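You operate a simulated robot arm through the tools that you are given. There is no shell and no other tool. Be economical: measure what you need, move in short steps, check, and stop when the job is done.

The job below is to be done with a simulated two-armed robot. You get a single attempt, and the scene is never put back.

JOB
On the top of the sample table, fold the white cloth in half.

It is judged by the outcome, as a careful person would: the job done as asked, and still so three seconds after it is handed in. It fails if anything else is knocked over, pushed out of place, dropped, spilled or broken. Flat cloth is picked up by pressing the open fingertips on it (5 to 10 N) and closing them slowly along it; thin cloth reads only 2 to 8 mm in the jaws.

ROBOT AND FRAMES
Two 7-joint arms with two-finger parallel grippers on one trunk, on a base that drives. Base frame: it is fixed to the floor where the robot stands at the start and does not move with it; the origin is under the middle of the robot, x ahead of it, y to its left, z up; the surface under the hand at the start is at about z = 0.8. Lengths are in m, angles in degrees, forces in N, time in s.
The left shoulder is at the start at [0.07, 0.134, 1.076], the right one opposite. With the tool pointing down near the work surface each hand reaches from about 0.2 to 0.64 m from the robot's upright axis, wherever it stands, measured 20 degrees to its own side. Places, roughly: top of the sample table [0.5, 0, 0.8]. Payload 1.57 kg a hand.
The tool frame of a hand sits at the grasp point between the pads (the TCP): z along the fingers, y along the line on which they close. The tips reach 0.03 m beyond it. The gripper opens to 0.08 m. The fingers are 0.017 m wide and 0.012 m thick; the gripper's body (0.04 by 0.082 m) begins 0.08 m behind the TCP.
Orientation is that of the tool frame in the base frame, as [roll, pitch, yaw] about the fixed x, y, z axes, in that order (R = Rz(yaw) Ry(pitch) Rx(roll)). With the fingers straight down and closing along the base's y, the tool's x points along the base's -x, its y along +y and its z along -z.

CONTROLS
- The arms move only by the tool servo_tool. It takes "left_motion", "right_motion" or both (then of equal length, played together; a hand with none holds still); each is a list of rows, each a list of 7 numbers: the shift along the tool's x, y, z in m, then the turn, a rotation vector about the tool's x, y, z in degrees, then the closure in counts, from 0 (fully open) to 255 (shut). In form: [[dx, dy, dz, rx, ry, rz, jaw], ...]. A call has 1 to 8 rows; each row shifts and turns the commanded pose from where the row before left it, along the tool's axes as they then stand. A row lasts 0.2 s, in which the tool goes at most 0.05 m and 8.6 degrees; a call with a longer step from one row to the next is refused whole, and so is a gripper value outside its range. A pose out of reach is approached as far as the arm can. The call stops where the force on the tool passes 40 N (or 10 N more than at its start, if that is more) or the arm is blocked; 0.2 s more then pass. The fingers move at their own pace (about 0.153 m/s each) and stop on an object; they squeeze with about 41 N. The grip force told is the motor's: it shows also when the fingers shut on nothing. Time passes only in rows, and 0.2 s behind the last, so rows that do not move let the fingers close. The reply holds the time, the measured pose of the TCP, the force on the tool along the base axes, the opening and the grip force, in the units named above and with some noise, with the torque about the TCP (base axes, N m) and any sound that the robot's microphone picked up, and new pictures: "pictures" is both (left out), scene, wrist or none (wrist: the cameras of the hands that moved).
- Cameras (640 x 400 px; columns grow to the right, rows downward): "scene" is now at [0.1125, -0.005, 1.3015]; the picture's right is [-0.10, -0.99, 0.00], its down [-0.72, 0.07, -0.69] and it looks along [0.68, -0.07, -0.73] (base axes); focal length 214 px, centre (320, 200). "left" rides on the left gripper at [0.072, 0.007, -0.122] in its tool frame; the picture's right is [-0.09, 1.00, 0.00], its down [-0.84, -0.08, -0.54] and it looks along [-0.54, -0.05, 0.84] (tool axes); focal length 238 px, centre (320, 200). "right" rides on the right gripper at [0.072, -0.007, -0.122] in its tool frame; the picture's right is [0.09, 1.00, 0.00], its down [-0.84, 0.08, -0.54] and it looks along [-0.54, 0.05, 0.84] (tool axes); focal length 238 px, centre (320, 200). There is no depth. A picture from a camera that has moved, and an enlarged one, comes with that camera's place and axes in the base frame and with its lens. The place of the scene camera against the robot may be out by one fixed shift of up to 0.025 m in any direction.
- slide_trunk(by): slides the trunk up (or, below 0, down) by that many m; the arms and the scene camera ride with it, the base frame stays. It gives what a move gives, with no picture.
- steer(legs): drives the robot by 1 to 6 legs, each [ahead, left, turn to the left] in m, m and degrees, along the robot's own axes; the way and the turn of a leg run together, so that a leg with both is an arc; at most 1.5 m and 180 degrees a leg. The arms and the cameras ride along, it lands a little off, and it stops where it bumps. It gives what a move gives, and a new picture of the scene camera.
- pan_tilt(pan, tilt): turns the head with the scene camera to pan (to the left, within 86 degrees either way) and tilt (down, from -29 to 69), counted from straight ahead of the robot. It gives what a move gives, and a new picture of the scene camera.
- enlarge(camera, box): a new picture of the part [left, top, right, bottom] of that camera's present view, enlarged. It takes no simulated time.
- hand_in(): hands the job in; it is judged then, once.

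Work in short steps. Places have to be worked out from the pictures, the camera data and where the tool is seen: move nearer, look again, correct. Check each grasp and each placing, and mend what went wrong. You have 120 turns and 260 pictures in all, those below and enlarged ones among them. Open the grippers and draw the arms clear of the work before you hand the job in, unless the task says otherwise; then end with one line.

The tools are called after "Emit:" as a command line: name --argument value ..., lists and objects as JSON in quotes. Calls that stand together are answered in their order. servo_tool: Moves the arms, as the interface text tells. Its arguments: {"type":"object","properties":{"left_motion":{"type":"array","items":{"type":"array","items":{"type":"number"}}},"right_motion":{"type":"array","items":{"type":"array","items":{"type":"number"}}},"pictures":{"type":"string","enum":["both","scene","wrist","none"]}},"required":[]} The other tools are called the same way: slide_trunk (by) slides the trunk up or down; steer (legs) drives the base; pan_tilt (pan, tilt) turns the head that bears the scene camera; enlarge (camera, box) takes an enlarged picture of a part of a camera's view; hand_in () hands the job in.

At the start:

```text
clock: 0.0
left_position: [0.3718, 0.2847, 0.9597]
left_tool_rot: [-180.0, 0.0, -179.9]
left_contact_force: [0.3, 0.7, -0.2]
left_moment: [0.01, 0.01, 0.06]
left_finger_gap: 0.0798
left_grasp_force: 0.0
right_position: [0.4927, -0.008, 1.0437]
right_tool_rot: [-180.0, 0.1, -179.9]
right_contact_force: [0.6, -0.3, 0.0]
right_moment: [0.01, 0.0, 0.01]
right_finger_gap: 0.0801
right_grasp_force: 0.1
trunk travel left (down, up): [-0.65, 0.29]
robot x, y, heading: [0.0021, 0.0028, 0.1]
head pan, tilt: [-5.8, 46.8]
```

scene: 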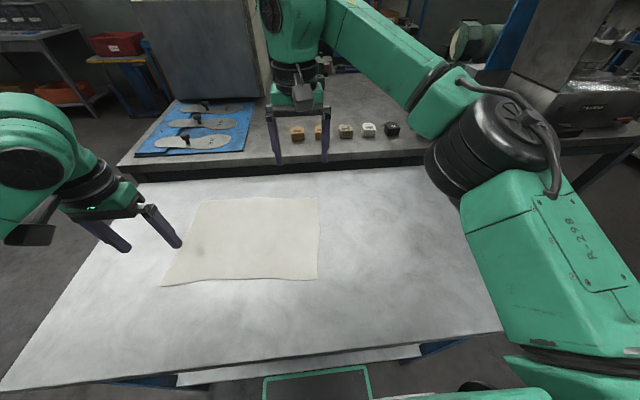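
right: 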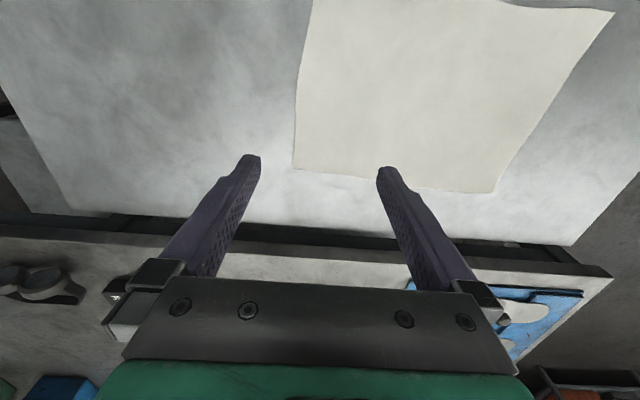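
left: 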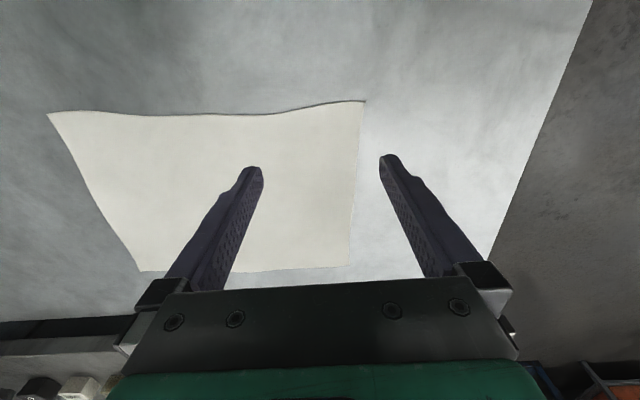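

The cloth lies at about x 0.34–0.61, y −0.04–0.33, with its far edge near the limit of reach. I'll centre the robot on it by driving left, then look at the clearance to the table.

Emit:
steer --legs '[[0, 0.14, 0]]'

Emit:
pan_tilt --pan 0 --tilt 66

```text
clock: 1.3
left_position: [0.3721, 0.4222, 0.9595]
left_tool_rot: [179.9, 0.0, -179.9]
left_contact_force: [0.4, 1.3, -0.6]
left_moment: [0.0, -0.03, 0.01]
left_finger_gap: 0.08
left_grasp_force: 0.0
right_position: [0.4934, 0.1296, 1.0434]
right_tool_rot: [-180.0, 0.1, 180.0]
right_contact_force: [1.0, -0.6, 0.0]
right_moment: [0.01, 0.02, -0.03]
right_finger_gap: 0.0799
right_grasp_force: 0.2
trunk travel left (down, up): [-0.65, 0.29]
robot x, y, heading: [0.0003, 0.1345, 0.0]
head pan, tilt: [-5.8, 46.8]
camera scene: at [0.1124, 0.1324, 1.3015], right [-0.1, -0.99, 0.0], down [-0.72, 0.07, -0.69], along [0.68, -0.07, -0.73], focal length 214 px, centre (320, 200)
```

scene: 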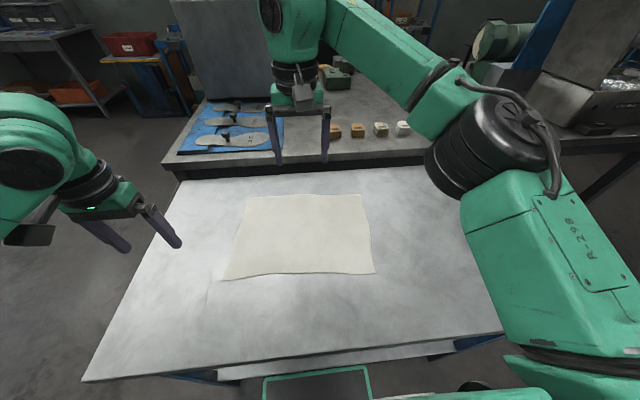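

```text
clock: 2.1
left_position: [0.3718, 0.4233, 0.9596]
left_tool_rot: [180.0, 0.0, -179.9]
left_contact_force: [-0.3, -0.3, -1.2]
left_moment: [0.02, -0.01, 0.02]
left_finger_gap: 0.0797
left_grasp_force: 0.0
right_position: [0.4927, 0.1302, 1.045]
right_tool_rot: [179.9, 0.1, 180.0]
right_contact_force: [0.2, 0.2, -0.6]
right_moment: [0.02, 0.02, 0.01]
right_finger_gap: 0.08
right_grasp_force: 0.0
trunk travel left (down, up): [-0.65, 0.29]
robot x, y, heading: [-0.0016, 0.1394, 0.1]
head pan, tilt: [0.0, 66.0]
camera scene: at [0.0925, 0.1414, 1.2779], right [0.0, -1.0, 0.0], down [-0.91, 0.0, -0.41], along [0.41, 0.0, -0.91], focal length 214 px, centre (320, 200)
```

scene: 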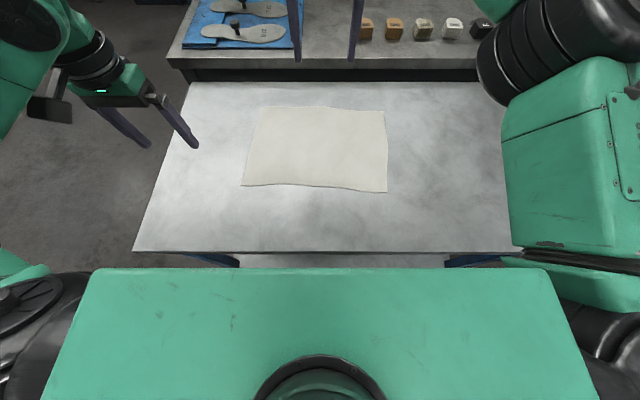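

Cloth corners come out at FL(0.620,0.316), FR(0.597,−0.052), NL(0.352,0.337), NR(0.335,−0.025). I'll grip the two far corners and fold toward the robot, so first I move both hands above them with the jaws partly closed.

Emit:
servo_tool --left_motion '[[-0.0337, -0.0194, 0.0114, 0, 0, 0, 150], [-0.0337, -0.0194, 0.0114, 0, 0, 0, 150], [-0.0337, -0.0194, 0.0114, 0, 0, 0, 150], [-0.0337, -0.0194, 0.0114, 0, 0, 0, 150], [-0.0337, -0.0194, 0.0114, 0, 0, 0, 150], [-0.0337, -0.0194, 0.0114, 0, 0, 0, 150], [-0.0337, -0.0194, 0.0114, 0, 0, 0, 150]]' --right_motion '[[-0.0137, -0.0216, 0.0236, 0, 0, 0, 150], [-0.0137, -0.0216, 0.0236, 0, 0, 0, 150], [-0.0137, -0.0216, 0.0236, 0, 0, 0, 150], [-0.0137, -0.0216, 0.0236, 0, 0, 0, 150], [-0.0137, -0.0216, 0.0236, 0, 0, 0, 150], [-0.0137, -0.0216, 0.0236, 0, 0, 0, 150], [-0.0137, -0.0216, 0.0236, 0, 0, 0, 150]]'

```text
clock: 3.7
left_position: [0.6066, 0.2844, 0.8773]
left_tool_rot: [179.8, 0.0, 180.0]
left_contact_force: [0.0, -0.1, 0.4]
left_moment: [0.05, 0.02, 0.02]
left_finger_gap: 0.033
left_grasp_force: 0.2
right_position: [0.5898, -0.0233, 0.8786]
right_tool_rot: [179.9, -0.1, 179.9]
right_contact_force: [0.1, -0.6, -0.3]
right_moment: [0.01, 0.03, 0.0]
right_finger_gap: 0.0329
right_grasp_force: 0.0
trunk travel left (down, up): [-0.65, 0.29]
robot x, y, heading: [0.0001, 0.1425, 0.2]
head pan, tilt: [0.0, 66.0]
camera scene: at [0.0942, 0.1384, 1.2777], right [0.0, -1.0, 0.0], down [-0.91, 0.0, -0.41], along [0.41, 0.0, -0.91], focal length 214 px, centre (320, 200)
camera right: at [0.5171, -0.0303, 1.0004], right [-0.09, 1.0, 0.0], down [0.84, 0.08, 0.54], along [0.54, 0.05, -0.84], focal length 238 px, centre (320, 200)
camera left: at [0.5367, 0.2911, 0.9998], right [0.09, 1.0, 0.0], down [0.84, -0.08, 0.54], along [0.54, -0.05, -0.84], focal length 238 px, centre (320, 200)
```

scene: 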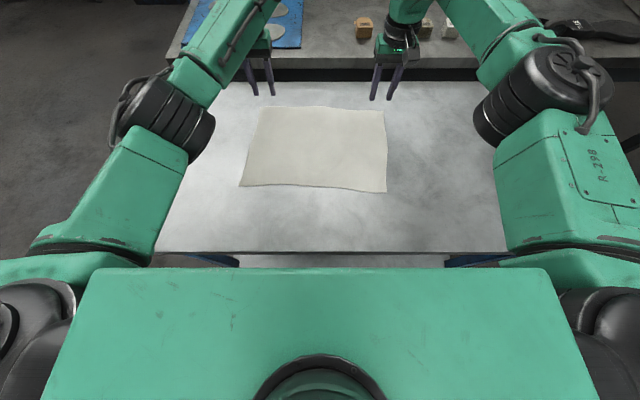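
right: 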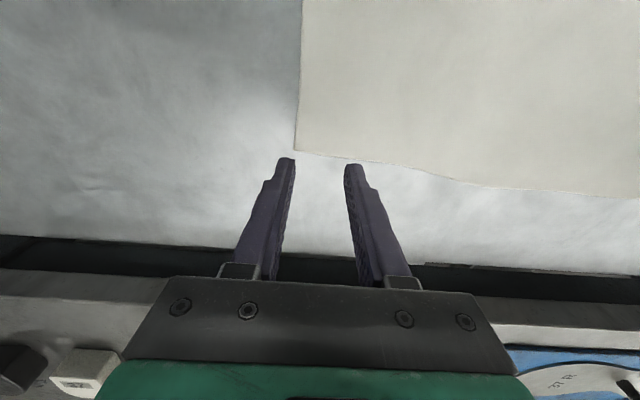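
left: 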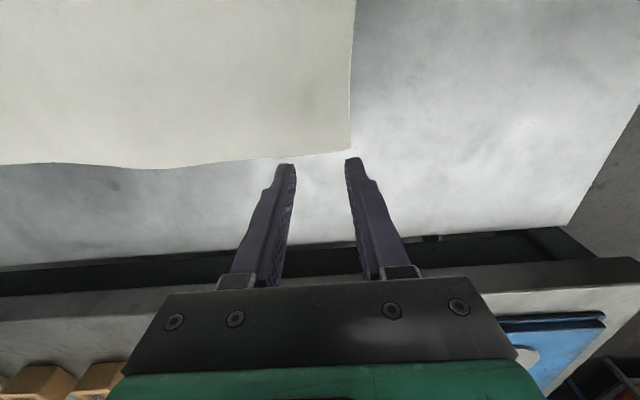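

From the wrist views, the far corners are at about (0.595,−0.045) and (0.616,0.312). I'll shift the hands slightly inward so both fingertips land on cloth, and go down to just above it.

Emit:
servo_tool --left_motion '[[0.003, -0.008, 0.01, 0, 0, 0, 150], [0, 0, 0.018, 0, 0, 0, 150], [0, 0, 0.012, 0, 0, 0, 150], [0, 0, 0, 0, 0, 0, 150]]' --right_motion '[[0.004, 0.014, 0.01, 0, 0, 0, 150], [0, 0, 0.018, 0, 0, 0, 150], [0, 0, 0.013, 0, 0, 0, 150], [0, 0, 0, 0, 0, 0, 150]]' --pictures "wrist"

```text
clock: 4.7
left_position: [0.605, 0.2787, 0.8387]
left_tool_rot: [-180.0, 0.0, -179.9]
left_contact_force: [0.4, -0.8, 0.4]
left_moment: [0.02, -0.01, 0.01]
left_finger_gap: 0.0326
left_grasp_force: 0.0
right_position: [0.5853, -0.0072, 0.8384]
right_tool_rot: [-180.0, 0.2, -180.0]
right_contact_force: [0.3, 0.5, 0.3]
right_moment: [0.01, 0.01, -0.02]
right_finger_gap: 0.0331
right_grasp_force: 0.0
trunk travel left (down, up): [-0.65, 0.29]
robot x, y, heading: [-0.0014, 0.1408, -0.0]
head pan, tilt: [0.0, 66.0]
camera right: at [0.5128, -0.0135, 0.9604], right [-0.09, 1.0, 0.0], down [0.84, 0.08, 0.54], along [0.54, 0.05, -0.84], focal length 238 px, centre (320, 200)
camera left: at [0.5332, 0.285, 0.9607], right [0.09, 1.0, 0.0], down [0.84, -0.08, 0.54], along [0.54, -0.05, -0.84], focal length 238 px, centre (320, 200)
```

right: 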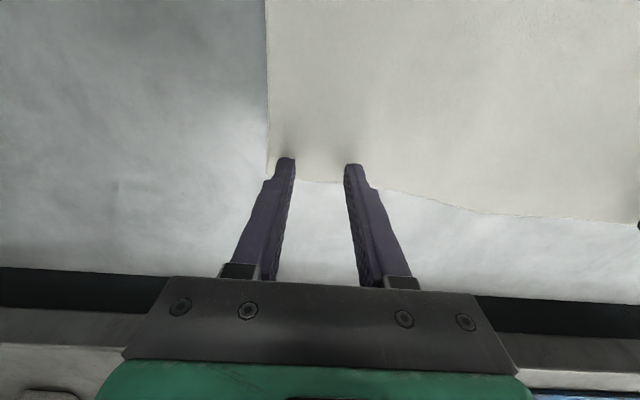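
left: 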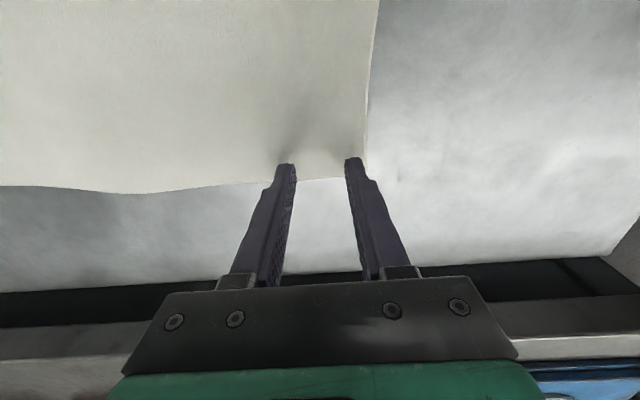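

Both tip pairs hover just above their corners, inside the edges. I'll lower in millimetre steps to find contact.

Emit:
servo_tool --left_motion '[[0, 0, 0.004, 0, 0, 0, 150], [0, 0, 0.003, 0, 0, 0, 150], [0, 0, 0.002, 0, 0, 0, 150], [0, 0, 0, 0, 0, 0, 150]]' --right_motion '[[0, 0, 0.004, 0, 0, 0, 150], [0, 0, 0.003, 0, 0, 0, 150], [0, 0, 0.002, 0, 0, 0, 150], [0, 0, 0, 0, 0, 0, 150]]' --pictures "none"

```text
clock: 5.7
left_position: [0.6033, 0.2788, 0.8317]
left_tool_rot: [180.0, 0.1, 180.0]
left_contact_force: [0.9, 0.1, 3.1]
left_moment: [0.03, -0.04, 0.01]
left_finger_gap: 0.0328
left_grasp_force: 0.1
right_position: [0.5837, -0.0062, 0.8312]
right_tool_rot: [179.9, 0.3, -179.9]
right_contact_force: [1.8, 0.0, 11.4]
right_moment: [-0.09, -0.06, 0.01]
right_finger_gap: 0.0328
right_grasp_force: 0.0
trunk travel left (down, up): [-0.65, 0.29]
robot x, y, heading: [-0.0007, 0.1372, -0.0]
head pan, tilt: [0.0, 66.0]
```

Contact has been made: right 11 N, left 3 N. I'll even out the pressure to about 7 N.

Emit:
servo_tool --left_motion '[[0, 0, 0.001, 0, 0, 0, 150], [0, 0, 0, 0, 0, 0, 150]]' --right_motion '[[0, 0, -0.001, 0, 0, 0, 150], [0, 0, 0, 0, 0, 0, 150]]' --pictures "none"

```text
clock: 6.3
left_position: [0.604, 0.2779, 0.8304]
left_tool_rot: [180.0, 0.2, -180.0]
left_contact_force: [0.6, 1.2, 12.3]
left_moment: [0.09, -0.03, 0.01]
left_finger_gap: 0.0328
left_grasp_force: 0.0
right_position: [0.5838, -0.0068, 0.8321]
right_tool_rot: [-179.8, 0.2, -180.0]
right_contact_force: [-0.5, 0.9, 3.1]
right_moment: [-0.01, -0.02, -0.01]
right_finger_gap: 0.0328
right_grasp_force: 0.0
trunk travel left (down, up): [-0.65, 0.29]
robot x, y, heading: [-0.0032, 0.1401, -0.1]
head pan, tilt: [0.0, 66.0]
```

About 9 N/mm stiffness, so half-millimetre corrections, then I close slowly.

Emit:
servo_tool --left_motion '[[0, 0, -0.0004, 0, 0, 0, 150], [0, 0, 0, 0, 0, 0, 163], [0, 0, 0, 0, 0, 0, 176], [0, 0, 0, 0, 0, 0, 189], [0, 0, 0, 0, 0, 0, 202], [0, 0, 0, 0, 0, 0, 215], [0, 0, 0, 0, 0, 0, 228], [0, 0, 0, 0, 0, 0, 241]]' --right_motion '[[0, 0, 0.0005, 0, 0, 0, 150], [0, 0, 0, 0, 0, 0, 163], [0, 0, 0, 0, 0, 0, 176], [0, 0, 0, 0, 0, 0, 189], [0, 0, 0, 0, 0, 0, 202], [0, 0, 0, 0, 0, 0, 215], [0, 0, 0, 0, 0, 0, 228], [0, 0, 0, 0, 0, 0, 241]]' --pictures "wrist"

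Emit:
servo_tool --left_motion '[[0, 0, 0, 0, 0, 0, 255], [0, 0, 0, 0, 0, 0, 255], [0, 0, 0, 0, 0, 0, 255]]' --right_motion '[[0, 0, 0, 0, 0, 0, 255], [0, 0, 0, 0, 0, 0, 255], [0, 0, 0, 0, 0, 0, 255]]' --pictures "wrist"

```text
clock: 8.1
left_position: [0.6012, 0.2789, 0.8307]
left_tool_rot: [180.0, 0.2, -179.9]
left_contact_force: [-0.3, 1.2, 16.4]
left_moment: [0.03, -0.05, 0.01]
left_finger_gap: 0.0055
left_grasp_force: 0.6
right_position: [0.5828, -0.0076, 0.8324]
right_tool_rot: [180.0, 0.2, -180.0]
right_contact_force: [0.2, 1.2, 0.9]
right_moment: [-0.03, -0.02, 0.01]
right_finger_gap: 0.0043
right_grasp_force: 0.0
trunk travel left (down, up): [-0.65, 0.29]
robot x, y, heading: [0.0028, 0.1415, 0.0]
head pan, tilt: [0.0, 66.0]
camera right: at [0.5104, -0.0142, 0.9544], right [-0.09, 1.0, 0.0], down [0.83, 0.08, 0.55], along [0.54, 0.05, -0.84], focal length 238 px, centre (320, 200)
camera left: at [0.5302, 0.2845, 0.9534], right [0.09, 1.0, 0.0], down [0.84, -0.08, 0.54], along [0.54, -0.05, -0.84], focal length 238 px, centre (320, 200)
```

right: 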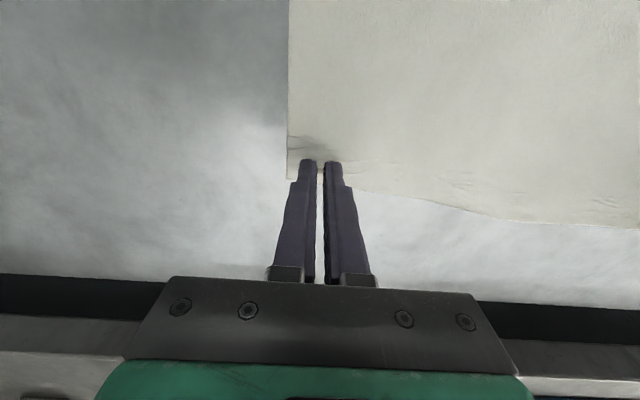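
left: 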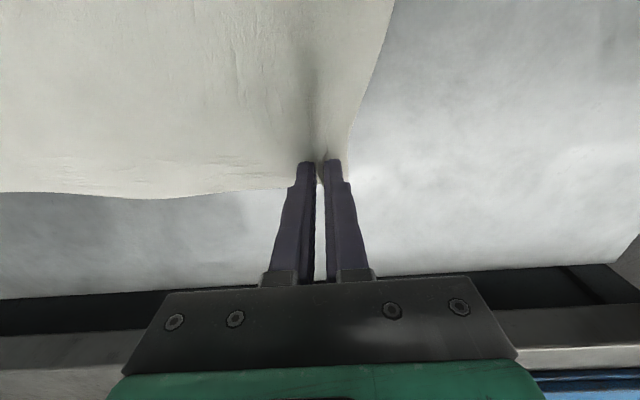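

```text
clock: 8.9
left_position: [0.6011, 0.2779, 0.8307]
left_tool_rot: [180.0, 0.2, -180.0]
left_contact_force: [0.0, 0.9, 15.2]
left_moment: [0.04, -0.04, -0.01]
left_finger_gap: 0.0025
left_grasp_force: 23.8
right_position: [0.5836, -0.0067, 0.8322]
right_tool_rot: [-179.9, 0.3, 179.9]
right_contact_force: [-0.3, -0.2, 0.1]
right_moment: [0.01, 0.02, 0.0]
right_finger_gap: 0.0001
right_grasp_force: 20.8
trunk travel left (down, up): [-0.65, 0.29]
robot x, y, heading: [0.0009, 0.1372, 0.2]
head pan, tilt: [0.0, 66.0]
camera right: at [0.5104, -0.0141, 0.9545], right [-0.09, 1.0, 0.0], down [0.83, 0.08, 0.55], along [0.54, 0.05, -0.84], focal length 238 px, centre (320, 200)
camera left: at [0.5301, 0.2845, 0.9533], right [0.09, 1.0, 0.0], down [0.84, -0.08, 0.54], along [0.54, -0.05, -0.84], focal length 238 px, centre (320, 200)
```

right: 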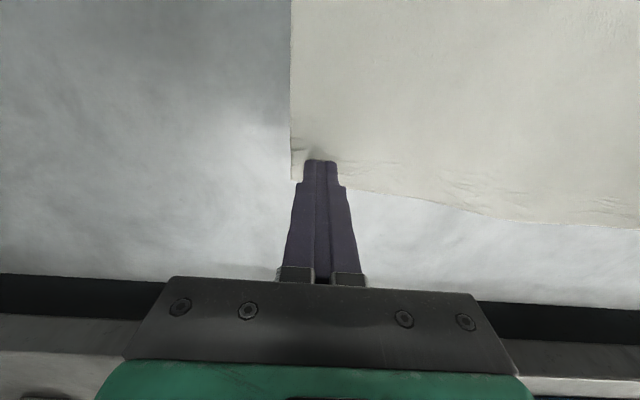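
left: 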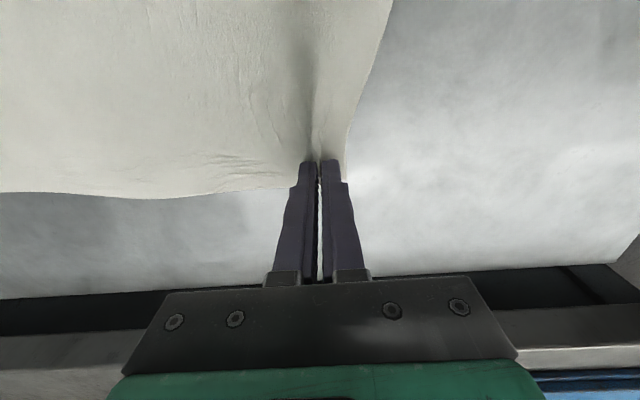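

The left hand has cloth (2.5 mm) but the right closed on nothing because it was pressing too lightly. I'll lift the right, reopen it and press again harder.

Emit:
servo_tool --right_motion '[[0, 0, -0.005, 0, 0, 0, 255], [0.003, 0.001, 0, 0, 0, 0, 145], [0, 0, 0.004, 0, 0, 0, 145], [0, 0, 0.0018, 0, 0, 0, 145], [0, 0, 0, 0, 0, 0, 145]]' --pictures "wrist"

```text
clock: 10.1
left_position: [0.6015, 0.2778, 0.8307]
left_tool_rot: [-180.0, 0.1, 179.9]
left_contact_force: [1.7, 0.4, 12.9]
left_moment: [0.03, -0.06, 0.01]
left_finger_gap: 0.0026
left_grasp_force: 23.9
right_position: [0.5789, -0.0069, 0.8317]
right_tool_rot: [-180.0, 0.5, 179.8]
right_contact_force: [0.0, -0.4, 8.6]
right_moment: [-0.1, 0.01, -0.01]
right_finger_gap: 0.0344
right_grasp_force: 0.1
trunk travel left (down, up): [-0.65, 0.29]
robot x, y, heading: [0.0017, 0.1398, 0.0]
head pan, tilt: [0.0, 66.0]
camera right: at [0.5068, -0.0131, 0.9537], right [-0.09, 1.0, 0.0], down [0.83, 0.08, 0.55], along [0.55, 0.05, -0.84], focal length 238 px, centre (320, 200)
```

right: 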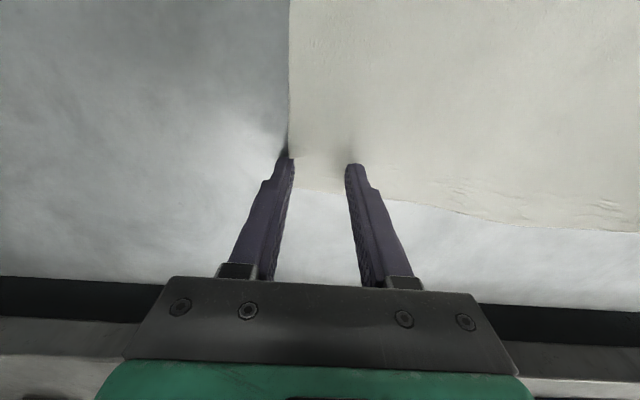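

The cloth corner moved inward, so the outer finger is now off the edge. I'll lift, shift 14 mm inward and press again.

Emit:
servo_tool --right_motion '[[0, 0, -0.005, 0, 0, 0, 145], [0, 0.014, 0, 0, 0, 0, 145], [0, 0, 0.004, 0, 0, 0, 145], [0, 0, 0.0012, 0, 0, 0, 145], [0, 0, 0, 0, 0, 0, 145]]' --pictures "wrist"

```text
clock: 11.3
left_position: [0.6014, 0.2775, 0.8316]
left_tool_rot: [-179.9, 0.3, 180.0]
left_contact_force: [0.9, 0.3, 11.6]
left_moment: [0.01, -0.08, 0.03]
left_finger_gap: 0.0026
left_grasp_force: 23.7
right_position: [0.5793, 0.0075, 0.8309]
right_tool_rot: [-180.0, 0.5, 179.9]
right_contact_force: [-1.6, -1.6, 10.6]
right_moment: [-0.2, 0.01, -0.02]
right_finger_gap: 0.0346
right_grasp_force: 0.3
trunk travel left (down, up): [-0.65, 0.29]
robot x, y, heading: [-0.0025, 0.1334, 0.1]
head pan, tilt: [0.0, 66.0]
camera right: at [0.5067, 0.0007, 0.9537], right [-0.09, 1.0, 0.0], down [0.83, 0.08, 0.55], along [0.55, 0.05, -0.84], focal length 238 px, centre (320, 200)
```

right: 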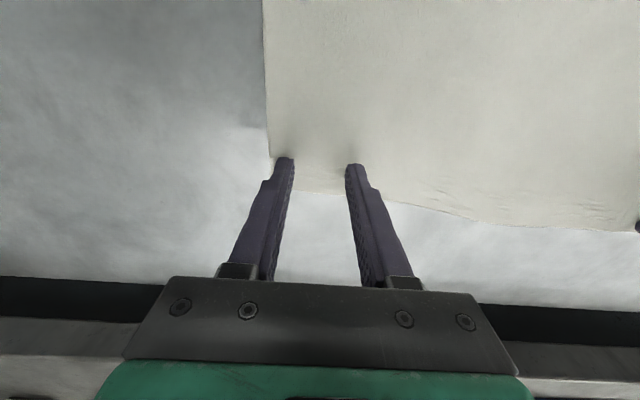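

The moment shows the outer finger carries all the load, so I'll tilt the right tool slightly to share it, then close slowly.

Emit:
servo_tool --right_motion '[[0, 0, 0, 0.8, 0, 0, 145], [0, 0, 0.0002, 0, 0, 0, 145], [0, 0, 0, 0, 0, 0, 145]]' --pictures "none"

```text
clock: 12.1
left_position: [0.6026, 0.2804, 0.8304]
left_tool_rot: [-180.0, 0.1, -179.9]
left_contact_force: [0.6, -0.5, 8.0]
left_moment: [0.01, -0.06, -0.03]
left_finger_gap: 0.0022
left_grasp_force: 23.7
right_position: [0.5805, 0.008, 0.8312]
right_tool_rot: [-179.1, 0.4, 180.0]
right_contact_force: [1.0, -0.9, 16.1]
right_moment: [0.37, -0.05, -0.01]
right_finger_gap: 0.0339
right_grasp_force: 0.0
trunk travel left (down, up): [-0.65, 0.29]
robot x, y, heading: [-0.0036, 0.1418, 0.0]
head pan, tilt: [0.0, 66.0]
```

That overcorrected, so I'll back off half a degree and close slowly.

Emit:
servo_tool --right_motion '[[0, 0, -0.0002, -0.5, 0, 0, 145], [0, 0, 0, 0, 0, 0, 145], [0, 0, 0, 0, 0, 0, 160], [0, 0, 0, 0, 0, 0, 175], [0, 0, 0, 0, 0, 0, 190]]' --pictures "wrist"

```text
clock: 13.3
left_position: [0.6011, 0.2788, 0.8321]
left_tool_rot: [-179.9, 0.2, -179.9]
left_contact_force: [0.0, -1.9, 4.9]
left_moment: [-0.08, 0.0, 0.0]
left_finger_gap: 0.0026
left_grasp_force: 24.0
right_position: [0.578, 0.0091, 0.8314]
right_tool_rot: [-179.7, 0.3, -180.0]
right_contact_force: [-0.4, 1.7, 17.3]
right_moment: [0.11, 0.0, 0.01]
right_finger_gap: 0.0196
right_grasp_force: 0.1
trunk travel left (down, up): [-0.65, 0.29]
robot x, y, heading: [0.0015, 0.1373, 0.3]
head pan, tilt: [0.0, 66.0]
camera right: at [0.506, 0.0025, 0.9537], right [-0.09, 1.0, -0.01], down [0.83, 0.08, 0.55], along [0.54, 0.05, -0.84], focal length 238 px, centre (320, 200)
```

right: 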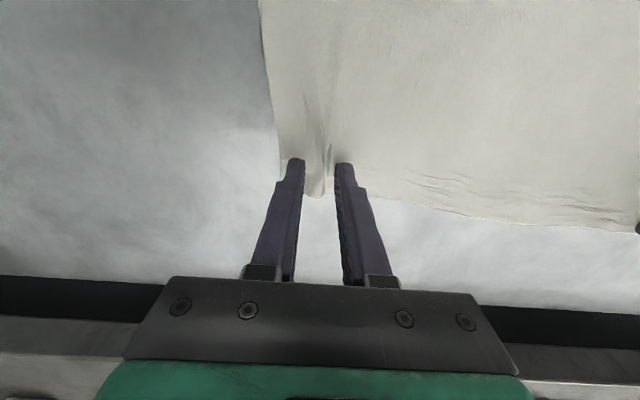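

A ridge is forming between the right fingers, so I'll keep closing.

Emit:
servo_tool --right_motion '[[0, 0, 0, 0, 0, 0, 203], [0, 0, 0, 0, 0, 0, 216], [0, 0, 0, 0, 0, 0, 229], [0, 0, 0, 0, 0, 0, 242], [0, 0, 0, 0, 0, 0, 255], [0, 0, 0, 0, 0, 0, 255]]' --pictures "wrist"

```text
clock: 14.7
left_position: [0.6016, 0.2781, 0.8325]
left_tool_rot: [-180.0, 0.2, 180.0]
left_contact_force: [-0.9, -4.3, 5.6]
left_moment: [-0.13, 0.02, -0.03]
left_finger_gap: 0.0023
left_grasp_force: 23.9
right_position: [0.5788, 0.008, 0.8312]
right_tool_rot: [-179.7, 0.3, -179.9]
right_contact_force: [-1.0, 4.0, 17.6]
right_moment: [0.0, 0.03, 0.0]
right_finger_gap: 0.0022
right_grasp_force: 23.6
trunk travel left (down, up): [-0.65, 0.29]
robot x, y, heading: [-0.004, 0.137, -0.1]
head pan, tilt: [0.0, 66.0]
camera right: at [0.5061, 0.0024, 0.9537], right [-0.09, 1.0, -0.01], down [0.83, 0.08, 0.55], along [0.54, 0.04, -0.84], focal length 238 px, centre (320, 200)
```

right: 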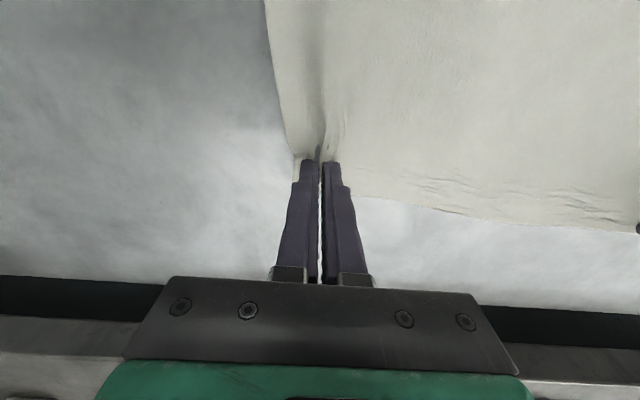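

Both hands now hold cloth at about 2.3 mm, with a slight tension between them. I'll lift 3 cm, bring them a few millimetres together, and check.

Emit:
servo_tool --left_motion '[[0, -0.002, -0.01, 0, 0, 0, 255], [0.005, 0, -0.01, 0, 0, 0, 255], [0.005, 0, -0.01, 0, 0, 0, 255], [0, 0, 0, 0, 0, 0, 255]]' --right_motion '[[0, 0.002, -0.01, 0, 0, 0, 255], [0.005, 0, -0.01, 0, 0, 0, 255], [0.005, 0, -0.01, 0, 0, 0, 255], [0, 0, 0, 0, 0, 0, 255]]'

```text
clock: 15.7
left_position: [0.5956, 0.2762, 0.8599]
left_tool_rot: [180.0, -0.1, -179.9]
left_contact_force: [0.2, -0.3, -0.9]
left_moment: [-0.04, -0.01, -0.01]
left_finger_gap: 0.0026
left_grasp_force: 23.6
right_position: [0.5711, 0.0101, 0.8595]
right_tool_rot: [-179.5, 0.0, 180.0]
right_contact_force: [0.0, 0.9, -0.1]
right_moment: [0.04, 0.01, 0.03]
right_finger_gap: 0.0021
right_grasp_force: 23.6
trunk travel left (down, up): [-0.65, 0.29]
robot x, y, heading: [0.002, 0.137, -0.1]
head pan, tilt: [0.0, 66.0]
camera scene: at [0.0927, 0.1414, 1.2778], right [0.0, -1.0, 0.0], down [-0.91, 0.0, -0.41], along [0.41, 0.0, -0.91], focal length 214 px, centre (320, 200)
camera right: at [0.4988, 0.0051, 0.9814], right [-0.09, 1.0, -0.01], down [0.84, 0.08, 0.54], along [0.54, 0.04, -0.84], focal length 238 px, centre (320, 200)
camera left: at [0.5233, 0.2829, 0.9822], right [0.09, 1.0, 0.0], down [0.84, -0.08, 0.54], along [0.54, -0.05, -0.84], focal length 238 px, centre (320, 200)
```

scene: 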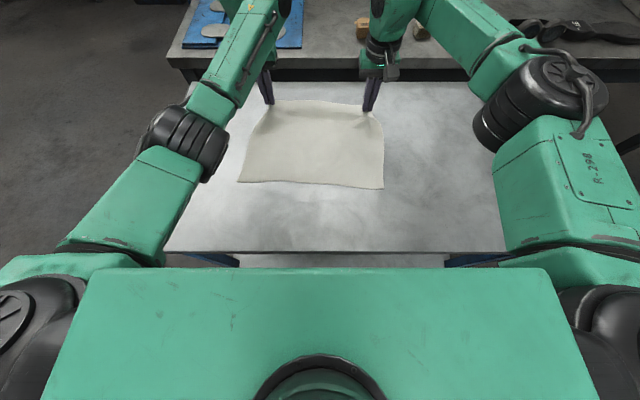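
right: 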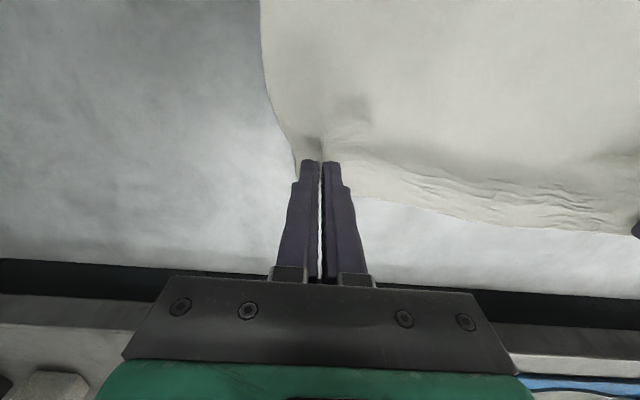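
left: 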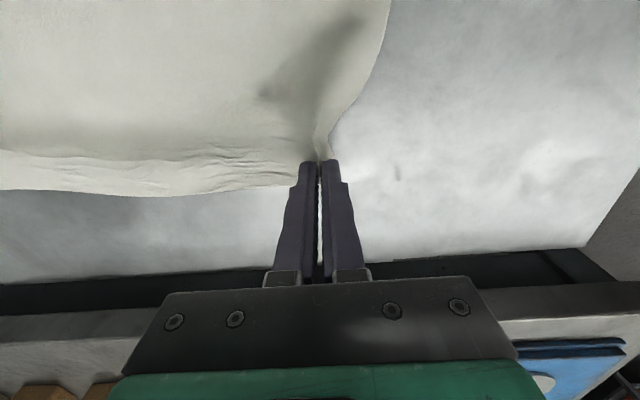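

Both corners are lifting and the near edge hasn't moved. Next comes the first half of the arc: up and back, tilting the fingers forward so the edge rolls over.

Emit:
servo_tool --left_motion '[[0.012, 0.002, -0.022, 0, -7, 0, 255], [0.0154, 0.002, -0.022, 0, -7, 0, 255], [0.0175, 0.002, -0.0208, 0, -7, 0, 255], [0.0162, 0.002, -0.0191, 0, -7, 0, 255], [0.0147, 0.002, -0.0191, 0, -7, 0, 255], [0.0151, 0.002, -0.0167, 0, -7, 0, 255]]' --right_motion '[[0.012, 0.002, -0.022, 0, -7, 0, 255], [0.0154, 0.002, -0.022, 0, -7, 0, 255], [0.0175, 0.002, -0.0208, 0, -7, 0, 255], [0.0162, 0.002, -0.0191, 0, -7, 0, 255], [0.0147, 0.002, -0.0191, 0, -7, 0, 255], [0.0151, 0.002, -0.0167, 0, -7, 0, 255]]'

```text
clock: 17.1
left_position: [0.4724, 0.2886, 0.9456]
left_tool_rot: [-180.0, 42.2, -179.9]
left_contact_force: [-1.4, -0.9, -0.1]
left_moment: [0.0, 0.0, -0.04]
left_finger_gap: 0.0025
left_grasp_force: 24.4
right_position: [0.4533, 0.0233, 0.9447]
right_tool_rot: [-179.5, 42.5, -179.8]
right_contact_force: [-0.4, -0.5, 0.7]
right_moment: [0.0, 0.02, 0.02]
right_finger_gap: 0.002
right_grasp_force: 23.2
trunk travel left (down, up): [-0.65, 0.29]
robot x, y, heading: [-0.0006, 0.1354, 0.1]
head pan, tilt: [0.0, 66.0]
camera scene: at [0.0899, 0.1416, 1.2782], right [0.0, -1.0, 0.0], down [-0.91, 0.0, -0.41], along [0.41, 0.0, -0.91], focal length 214 px, centre (320, 200)
camera right: at [0.3172, 0.017, 0.9869], right [-0.07, 1.0, -0.07], down [0.25, 0.08, 0.96], along [0.97, 0.05, -0.26], focal length 238 px, centre (320, 200)
camera left: at [0.338, 0.2946, 0.9885], right [0.07, 1.0, 0.06], down [0.26, -0.08, 0.96], along [0.96, -0.05, -0.26], focal length 238 px, centre (320, 200)
```

scene: 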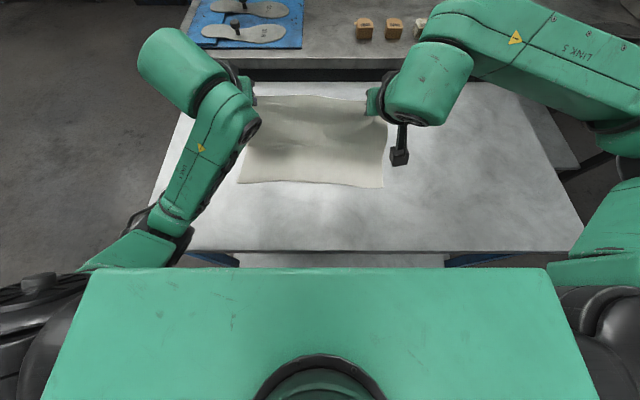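
right: 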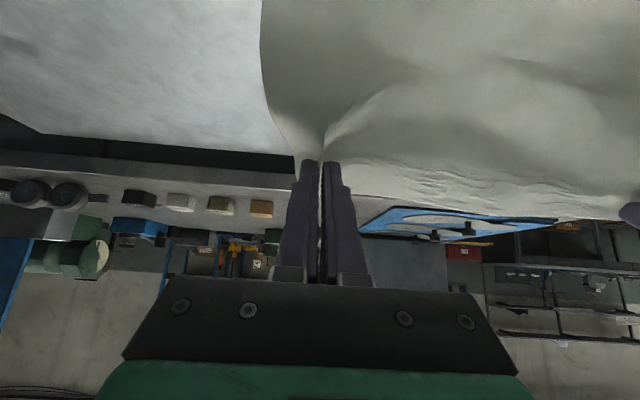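
left: 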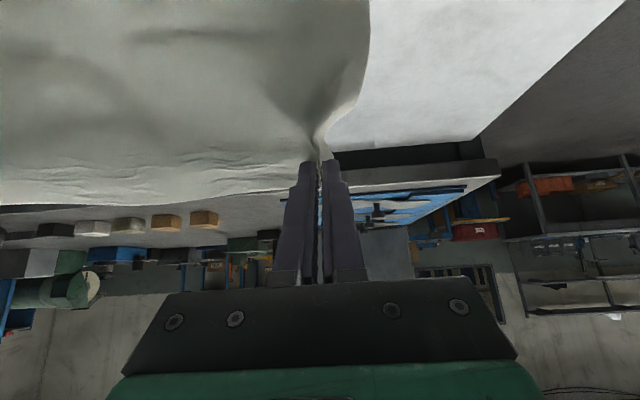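

The cloth is rolling up well. I'll drive the base back 0.12 m, carrying the held edge over toward the near edge.

Emit:
steer --legs '[[-0.12, 0, 0]]'

```text
clock: 18.4
left_position: [0.3582, 0.2872, 0.9455]
left_tool_rot: [180.0, 41.8, -179.9]
left_contact_force: [-0.9, 0.4, 0.1]
left_moment: [-0.04, 0.02, -0.03]
left_finger_gap: 0.0024
left_grasp_force: 24.2
right_position: [0.3366, 0.0226, 0.9442]
right_tool_rot: [-179.7, 42.1, -179.6]
right_contact_force: [0.1, 1.1, 0.6]
right_moment: [0.03, 0.03, -0.04]
right_finger_gap: 0.0021
right_grasp_force: 23.6
trunk travel left (down, up): [-0.65, 0.29]
robot x, y, heading: [-0.1211, 0.1404, 0.2]
head pan, tilt: [0.0, 66.0]
camera scene: at [-0.025, 0.1414, 1.2778], right [0.0, -1.0, 0.0], down [-0.91, 0.0, -0.41], along [0.41, 0.0, -0.91], focal length 214 px, centre (320, 200)
```

scene: 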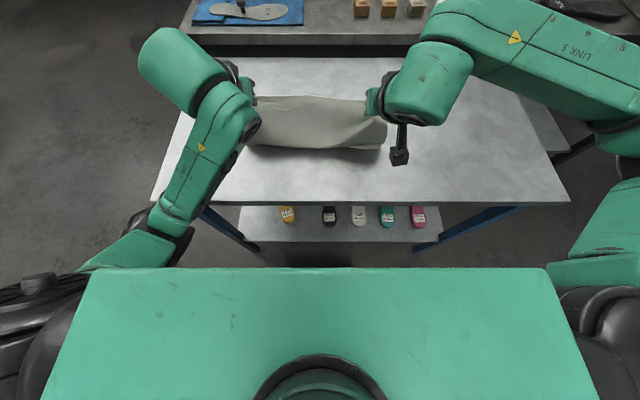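

The edge now hangs over the near side. I'll zoom in to see how it compares with the bottom layer's near edge.

Emit:
enlarge --camera "scene" --box '[220, 60, 420, 185]'

Emit:
enlarge --camera "left" --box '[0, 0, 640, 400]'

```text
3.20 times, centred on (320, 122) of scene
camera zoom: at [-0.025, 0.1414, 1.2778], right [0.0, -1.0, 0.0], down [-0.91, 0.0, -0.41], along [0.41, 0.0, -0.91], focal length 686 px, centre (320, 448)
```

zoom: 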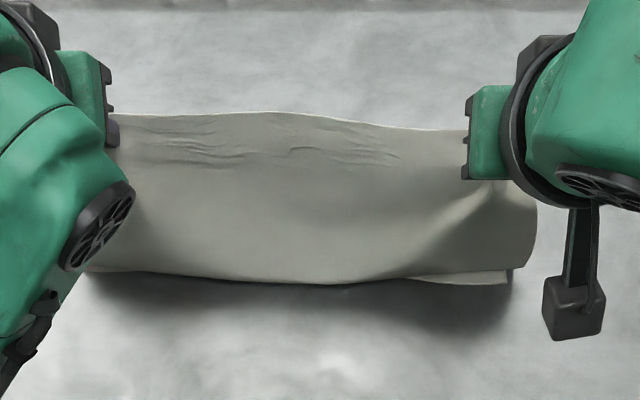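

```text
1.00 times, centred on (320, 200) of left (not enlarged: the box is as wide or as high as the picture)
camera zoom: at [0.2228, 0.2945, 0.9875], right [0.07, 1.0, 0.06], down [0.26, -0.08, 0.96], along [0.96, -0.05, -0.26], focal length 238 px, centre (320, 200)
```

zoom: 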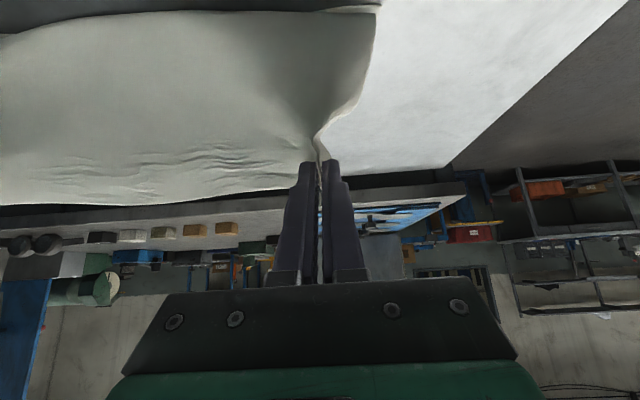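

The pinched edge points forward and up, leaving a belly drooping on the near side. I'll tilt the fingers further toward horizontal so the edge points back at me before lowering.

Emit:
servo_tool --left_motion '[[0, 0.002, 0, 0, -7, 0, 255], [0, 0.002, 0, 0, -7, 0, 255], [0, 0.002, 0, 0, -7, 0, 255], [0, 0.001, 0, 0, -7, 0, 255], [0, 0, 0, 0, 0, 0, 255]]' --right_motion '[[0, 0.002, 0, 0, -7, 0, 255], [0, 0.002, 0, 0, -7, 0, 255], [0, 0.002, 0, 0, -7, 0, 255], [0, 0.001, 0, 0, -7, 0, 255], [0, 0, 0, 0, 0, 0, 255]]'

Emit:
enlarge --camera "scene" --box '[220, 60, 420, 185]'

```text
clock: 19.6
left_position: [0.3574, 0.2949, 0.9443]
left_tool_rot: [179.9, 69.9, 180.0]
left_contact_force: [0.0, -0.2, 0.0]
left_moment: [-0.01, 0.01, -0.02]
left_finger_gap: 0.0024
left_grasp_force: 23.7
right_position: [0.3379, 0.0311, 0.9445]
right_tool_rot: [-179.2, 70.2, -179.2]
right_contact_force: [0.8, 0.5, 0.0]
right_moment: [0.02, 0.02, -0.02]
right_finger_gap: 0.0021
right_grasp_force: 24.2
trunk travel left (down, up): [-0.65, 0.29]
robot x, y, heading: [-0.1172, 0.1388, 0.1]
head pan, tilt: [0.0, 66.0]
camera scene: at [-0.0252, 0.1414, 1.2778], right [0.0, -1.0, 0.0], down [-0.91, 0.0, -0.41], along [0.41, 0.0, -0.91], focal length 214 px, centre (320, 200)
camera right: at [0.1976, 0.0238, 0.9179], right [-0.03, 1.0, -0.09], down [-0.23, 0.08, 0.97], along [0.97, 0.05, 0.22], focal length 238 px, centre (320, 200)
camera left: at [0.2184, 0.3013, 0.9187], right [0.03, 1.0, 0.09], down [-0.22, -0.08, 0.97], along [0.97, -0.05, 0.22], focal length 238 px, centre (320, 200)
```

scene: 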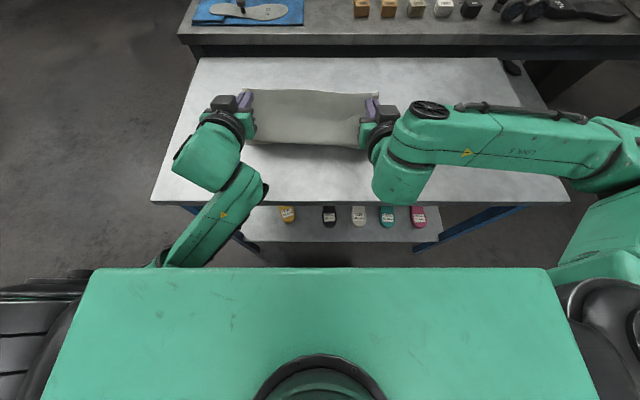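
right: 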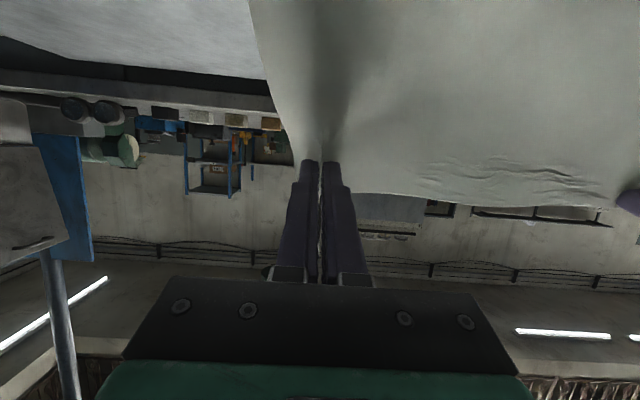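
left: 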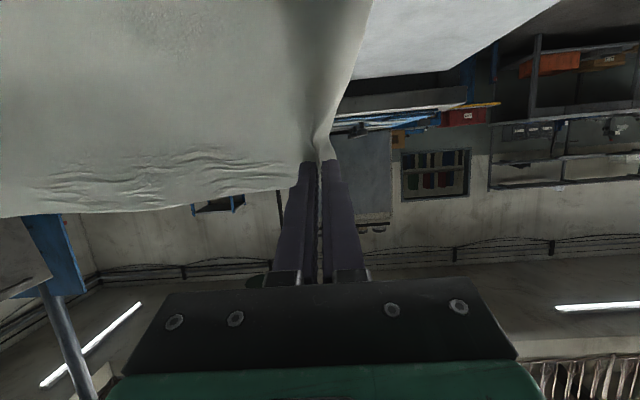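

```text
3.20 times, centred on (320, 122) of scene
camera zoom: at [-0.0252, 0.1414, 1.2778], right [0.0, -1.0, 0.0], down [-0.91, 0.0, -0.41], along [0.41, 0.0, -0.91], focal length 686 px, centre (320, 448)
```

zoom: 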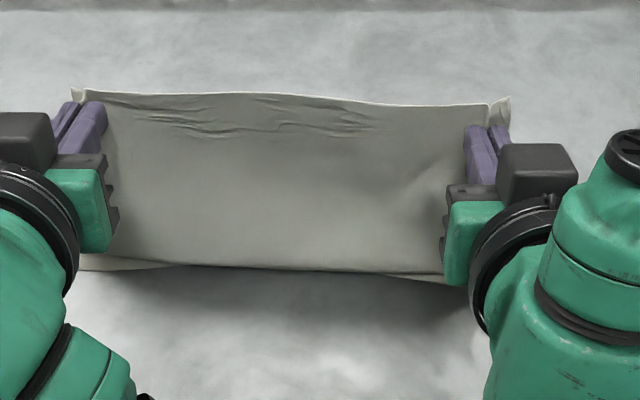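

At this tilt the cloth hangs freely below the edge. I'll pull the edge further toward the robot and tilt a bit more, so the sheet slants forward to its fold before I lower.

Emit:
servo_tool --left_motion '[[0.007, 0, -0.019, 0, -7, 0, 255], [0.004, 0, -0.02, 0, -7, 0, 255], [0.002, 0, -0.02, 0, 0, 0, 255], [0, 0, 0, 0, 0, 0, 255]]' --right_motion '[[0.007, 0, -0.019, 0, -7, 0, 255], [0.004, 0, -0.02, 0, -7, 0, 255], [0.002, 0, -0.02, 0, 0, 0, 255], [0, 0, 0, 0, 0, 0, 255]]' --pictures "none"

Emit:
enlarge --camera "scene" --box '[200, 60, 420, 198]'

Emit:
enlarge --camera "left" --box '[0, 0, 640, 400]'

```text
clock: 20.6
left_position: [0.3049, 0.2967, 0.9453]
left_tool_rot: [-179.7, 84.0, -179.8]
left_contact_force: [0.0, -0.5, -0.9]
left_moment: [-0.02, 0.01, -0.05]
left_finger_gap: 0.0027
left_grasp_force: 23.7
left hand out of reach, approached as far as the arm can: row 3
right_position: [0.3362, 0.0308, 0.9424]
right_tool_rot: [-179.0, 70.1, -179.2]
right_contact_force: [-0.4, -0.1, -0.8]
right_moment: [-0.02, 0.05, -0.02]
right_finger_gap: 0.0022
right_grasp_force: 23.3
right hand out of reach, approached as far as the arm can: row 1, 2, 3
trunk travel left (down, up): [-0.65, 0.29]
robot x, y, heading: [-0.1177, 0.1379, 0.2]
head pan, tilt: [0.0, 66.0]
```

```text
2.90 times, centred on (310, 129) of scene
camera zoom: at [-0.0254, 0.1415, 1.2779], right [0.0, -1.0, 0.0], down [-0.91, 0.0, -0.41], along [0.41, 0.0, -0.91], focal length 622 px, centre (349, 406)
```

zoom: 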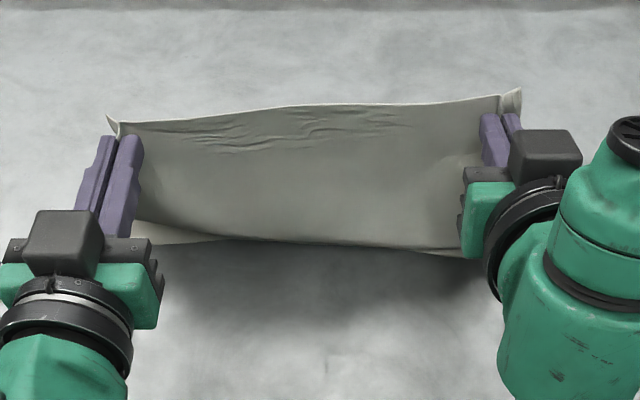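

```text
1.00 times, centred on (320, 200) of left (not enlarged: the box is as wide or as high as the picture)
camera zoom: at [0.1775, 0.3019, 0.8877], right [0.01, 1.0, 0.09], down [-0.45, -0.08, 0.89], along [0.89, -0.05, 0.45], focal length 238 px, centre (320, 200)
```

zoom: 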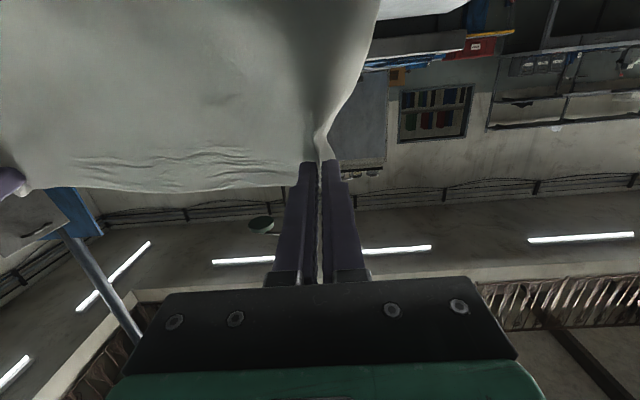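

The right arm can't go further at this pose while the left moved 5 cm. I'll bring the left back to match, then use the base to pull both hands back.

Emit:
servo_tool --left_motion '[[-0.001, 0, 0.015, 0, 6, 0, 255], [-0.003, 0, 0.014, 0, 6, 0, 255], [0, 0, 0.002, 0, 0, 0, 255]]' --pictures "none"

Emit:
steer --legs '[[-0.05, 0, 0]]'

Emit:
enlarge --camera "scene" --box '[200, 40, 420, 178]'

```text
clock: 21.4
left_position: [0.3447, 0.3127, 0.936]
left_tool_rot: [-179.6, 71.9, -179.7]
left_contact_force: [-0.1, -13.8, 0.1]
left_moment: [-0.1, 0.0, -0.45]
left_finger_gap: 0.0028
left_grasp_force: 24.2
left hand out of reach, approached as far as the arm can: row 1
right_position: [0.3376, 0.033, 0.9437]
right_tool_rot: [-179.0, 70.1, -179.0]
right_contact_force: [-0.1, 13.9, -0.3]
right_moment: [0.07, 0.01, 0.43]
right_finger_gap: 0.0022
right_grasp_force: 23.9
trunk travel left (down, up): [-0.65, 0.29]
robot x, y, heading: [-0.1165, 0.137, 0.0]
head pan, tilt: [0.0, 66.0]
```

```text
clock: 22.3
left_position: [0.2955, 0.3109, 0.9355]
left_tool_rot: [-179.9, 71.9, -179.9]
left_contact_force: [0.3, -15.5, 1.7]
left_moment: [-0.14, -0.05, -0.48]
left_finger_gap: 0.0028
left_grasp_force: 24.4
right_position: [0.2864, 0.0322, 0.9433]
right_tool_rot: [-179.1, 70.1, -179.2]
right_contact_force: [0.2, 16.4, -0.1]
right_moment: [0.1, 0.0, 0.46]
right_finger_gap: 0.0021
right_grasp_force: 23.5
trunk travel left (down, up): [-0.65, 0.29]
robot x, y, heading: [-0.1679, 0.139, -0.2]
head pan, tilt: [0.0, 66.0]
camera scene: at [-0.0747, 0.1412, 1.2778], right [0.0, -1.0, 0.0], down [-0.91, 0.0, -0.41], along [0.41, 0.0, -0.91], focal length 214 px, centre (320, 200)
```

scene: 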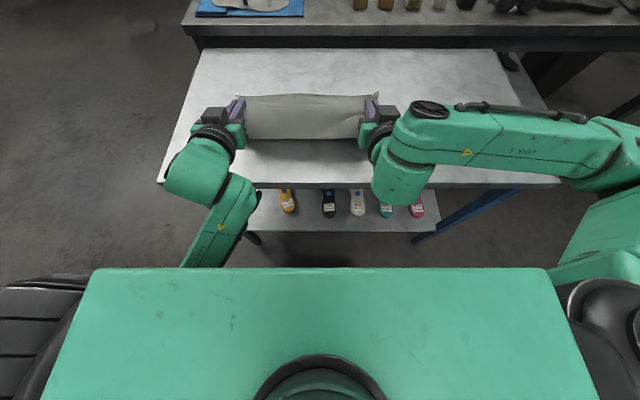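

```text
2.90 times, centred on (310, 109) of scene
camera zoom: at [-0.0747, 0.1412, 1.2778], right [0.0, -1.0, 0.0], down [-0.91, 0.0, -0.41], along [0.41, 0.0, -0.91], focal length 622 px, centre (349, 464)
```

zoom: 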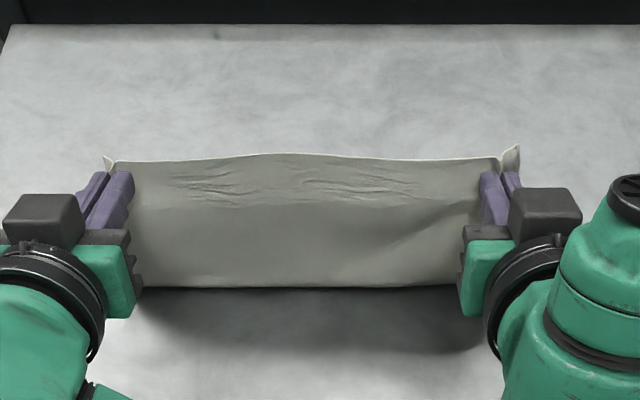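

The cloth is stretched about 15 N sideways since the left drifted outward. I'll bring the left in 12 mm and start lowering forward and down.

Emit:
servo_tool --left_motion '[[0, -0.007, 0, 0, 0, 0, 255], [0, -0.006, 0, 0, 0, 0, 255], [0.008, 0, 0.013, 0, 0, 0, 255], [0.0095, 0, 0.0144, 0, 0, 0, 255], [0.0095, 0, 0.0144, 0, 0, 0, 255], [0, 0, 0, 0, 0, 0, 255]]' --right_motion '[[0, 0, 0, 0, 0, 0, 255], [0, 0, 0, 0, 0, 0, 255], [0.0109, 0, 0.0144, 0, 0, 0, 255], [0.0109, 0, 0.0144, 0, 0, 0, 255], [0.0109, 0, 0.0144, 0, 0, 0, 255], [0, 0, 0, 0, 0, 0, 255]]' --pictures "none"

Emit:
enlarge --camera "scene" --box '[200, 40, 420, 178]'

```text
clock: 23.7
left_position: [0.325, 0.2976, 0.8973]
left_tool_rot: [-179.9, 71.9, -179.8]
left_contact_force: [0.3, -2.1, 0.6]
left_moment: [0.0, -0.01, -0.06]
left_finger_gap: 0.0025
left_grasp_force: 23.8
right_position: [0.3172, 0.0308, 0.8984]
right_tool_rot: [-179.2, 70.1, -179.2]
right_contact_force: [-0.8, 1.3, -0.7]
right_moment: [-0.01, -0.02, 0.06]
right_finger_gap: 0.0024
right_grasp_force: 23.5
trunk travel left (down, up): [-0.65, 0.29]
robot x, y, heading: [-0.167, 0.1372, -0.1]
head pan, tilt: [0.0, 66.0]
```

```text
2.90 times, centred on (310, 109) of scene
camera zoom: at [-0.0752, 0.141, 1.2779], right [0.0, -1.0, 0.0], down [-0.91, 0.0, -0.41], along [0.41, 0.0, -0.91], focal length 622 px, centre (349, 464)
```

zoom: 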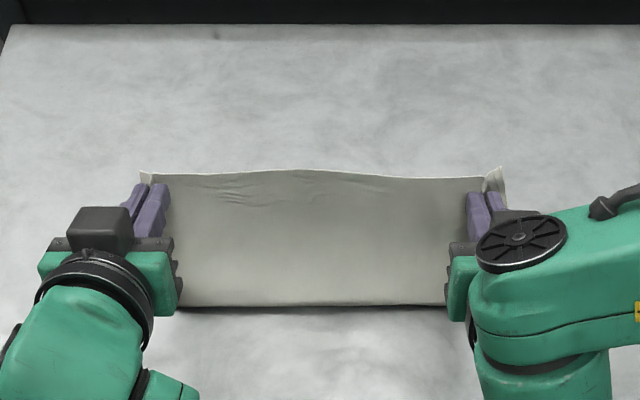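

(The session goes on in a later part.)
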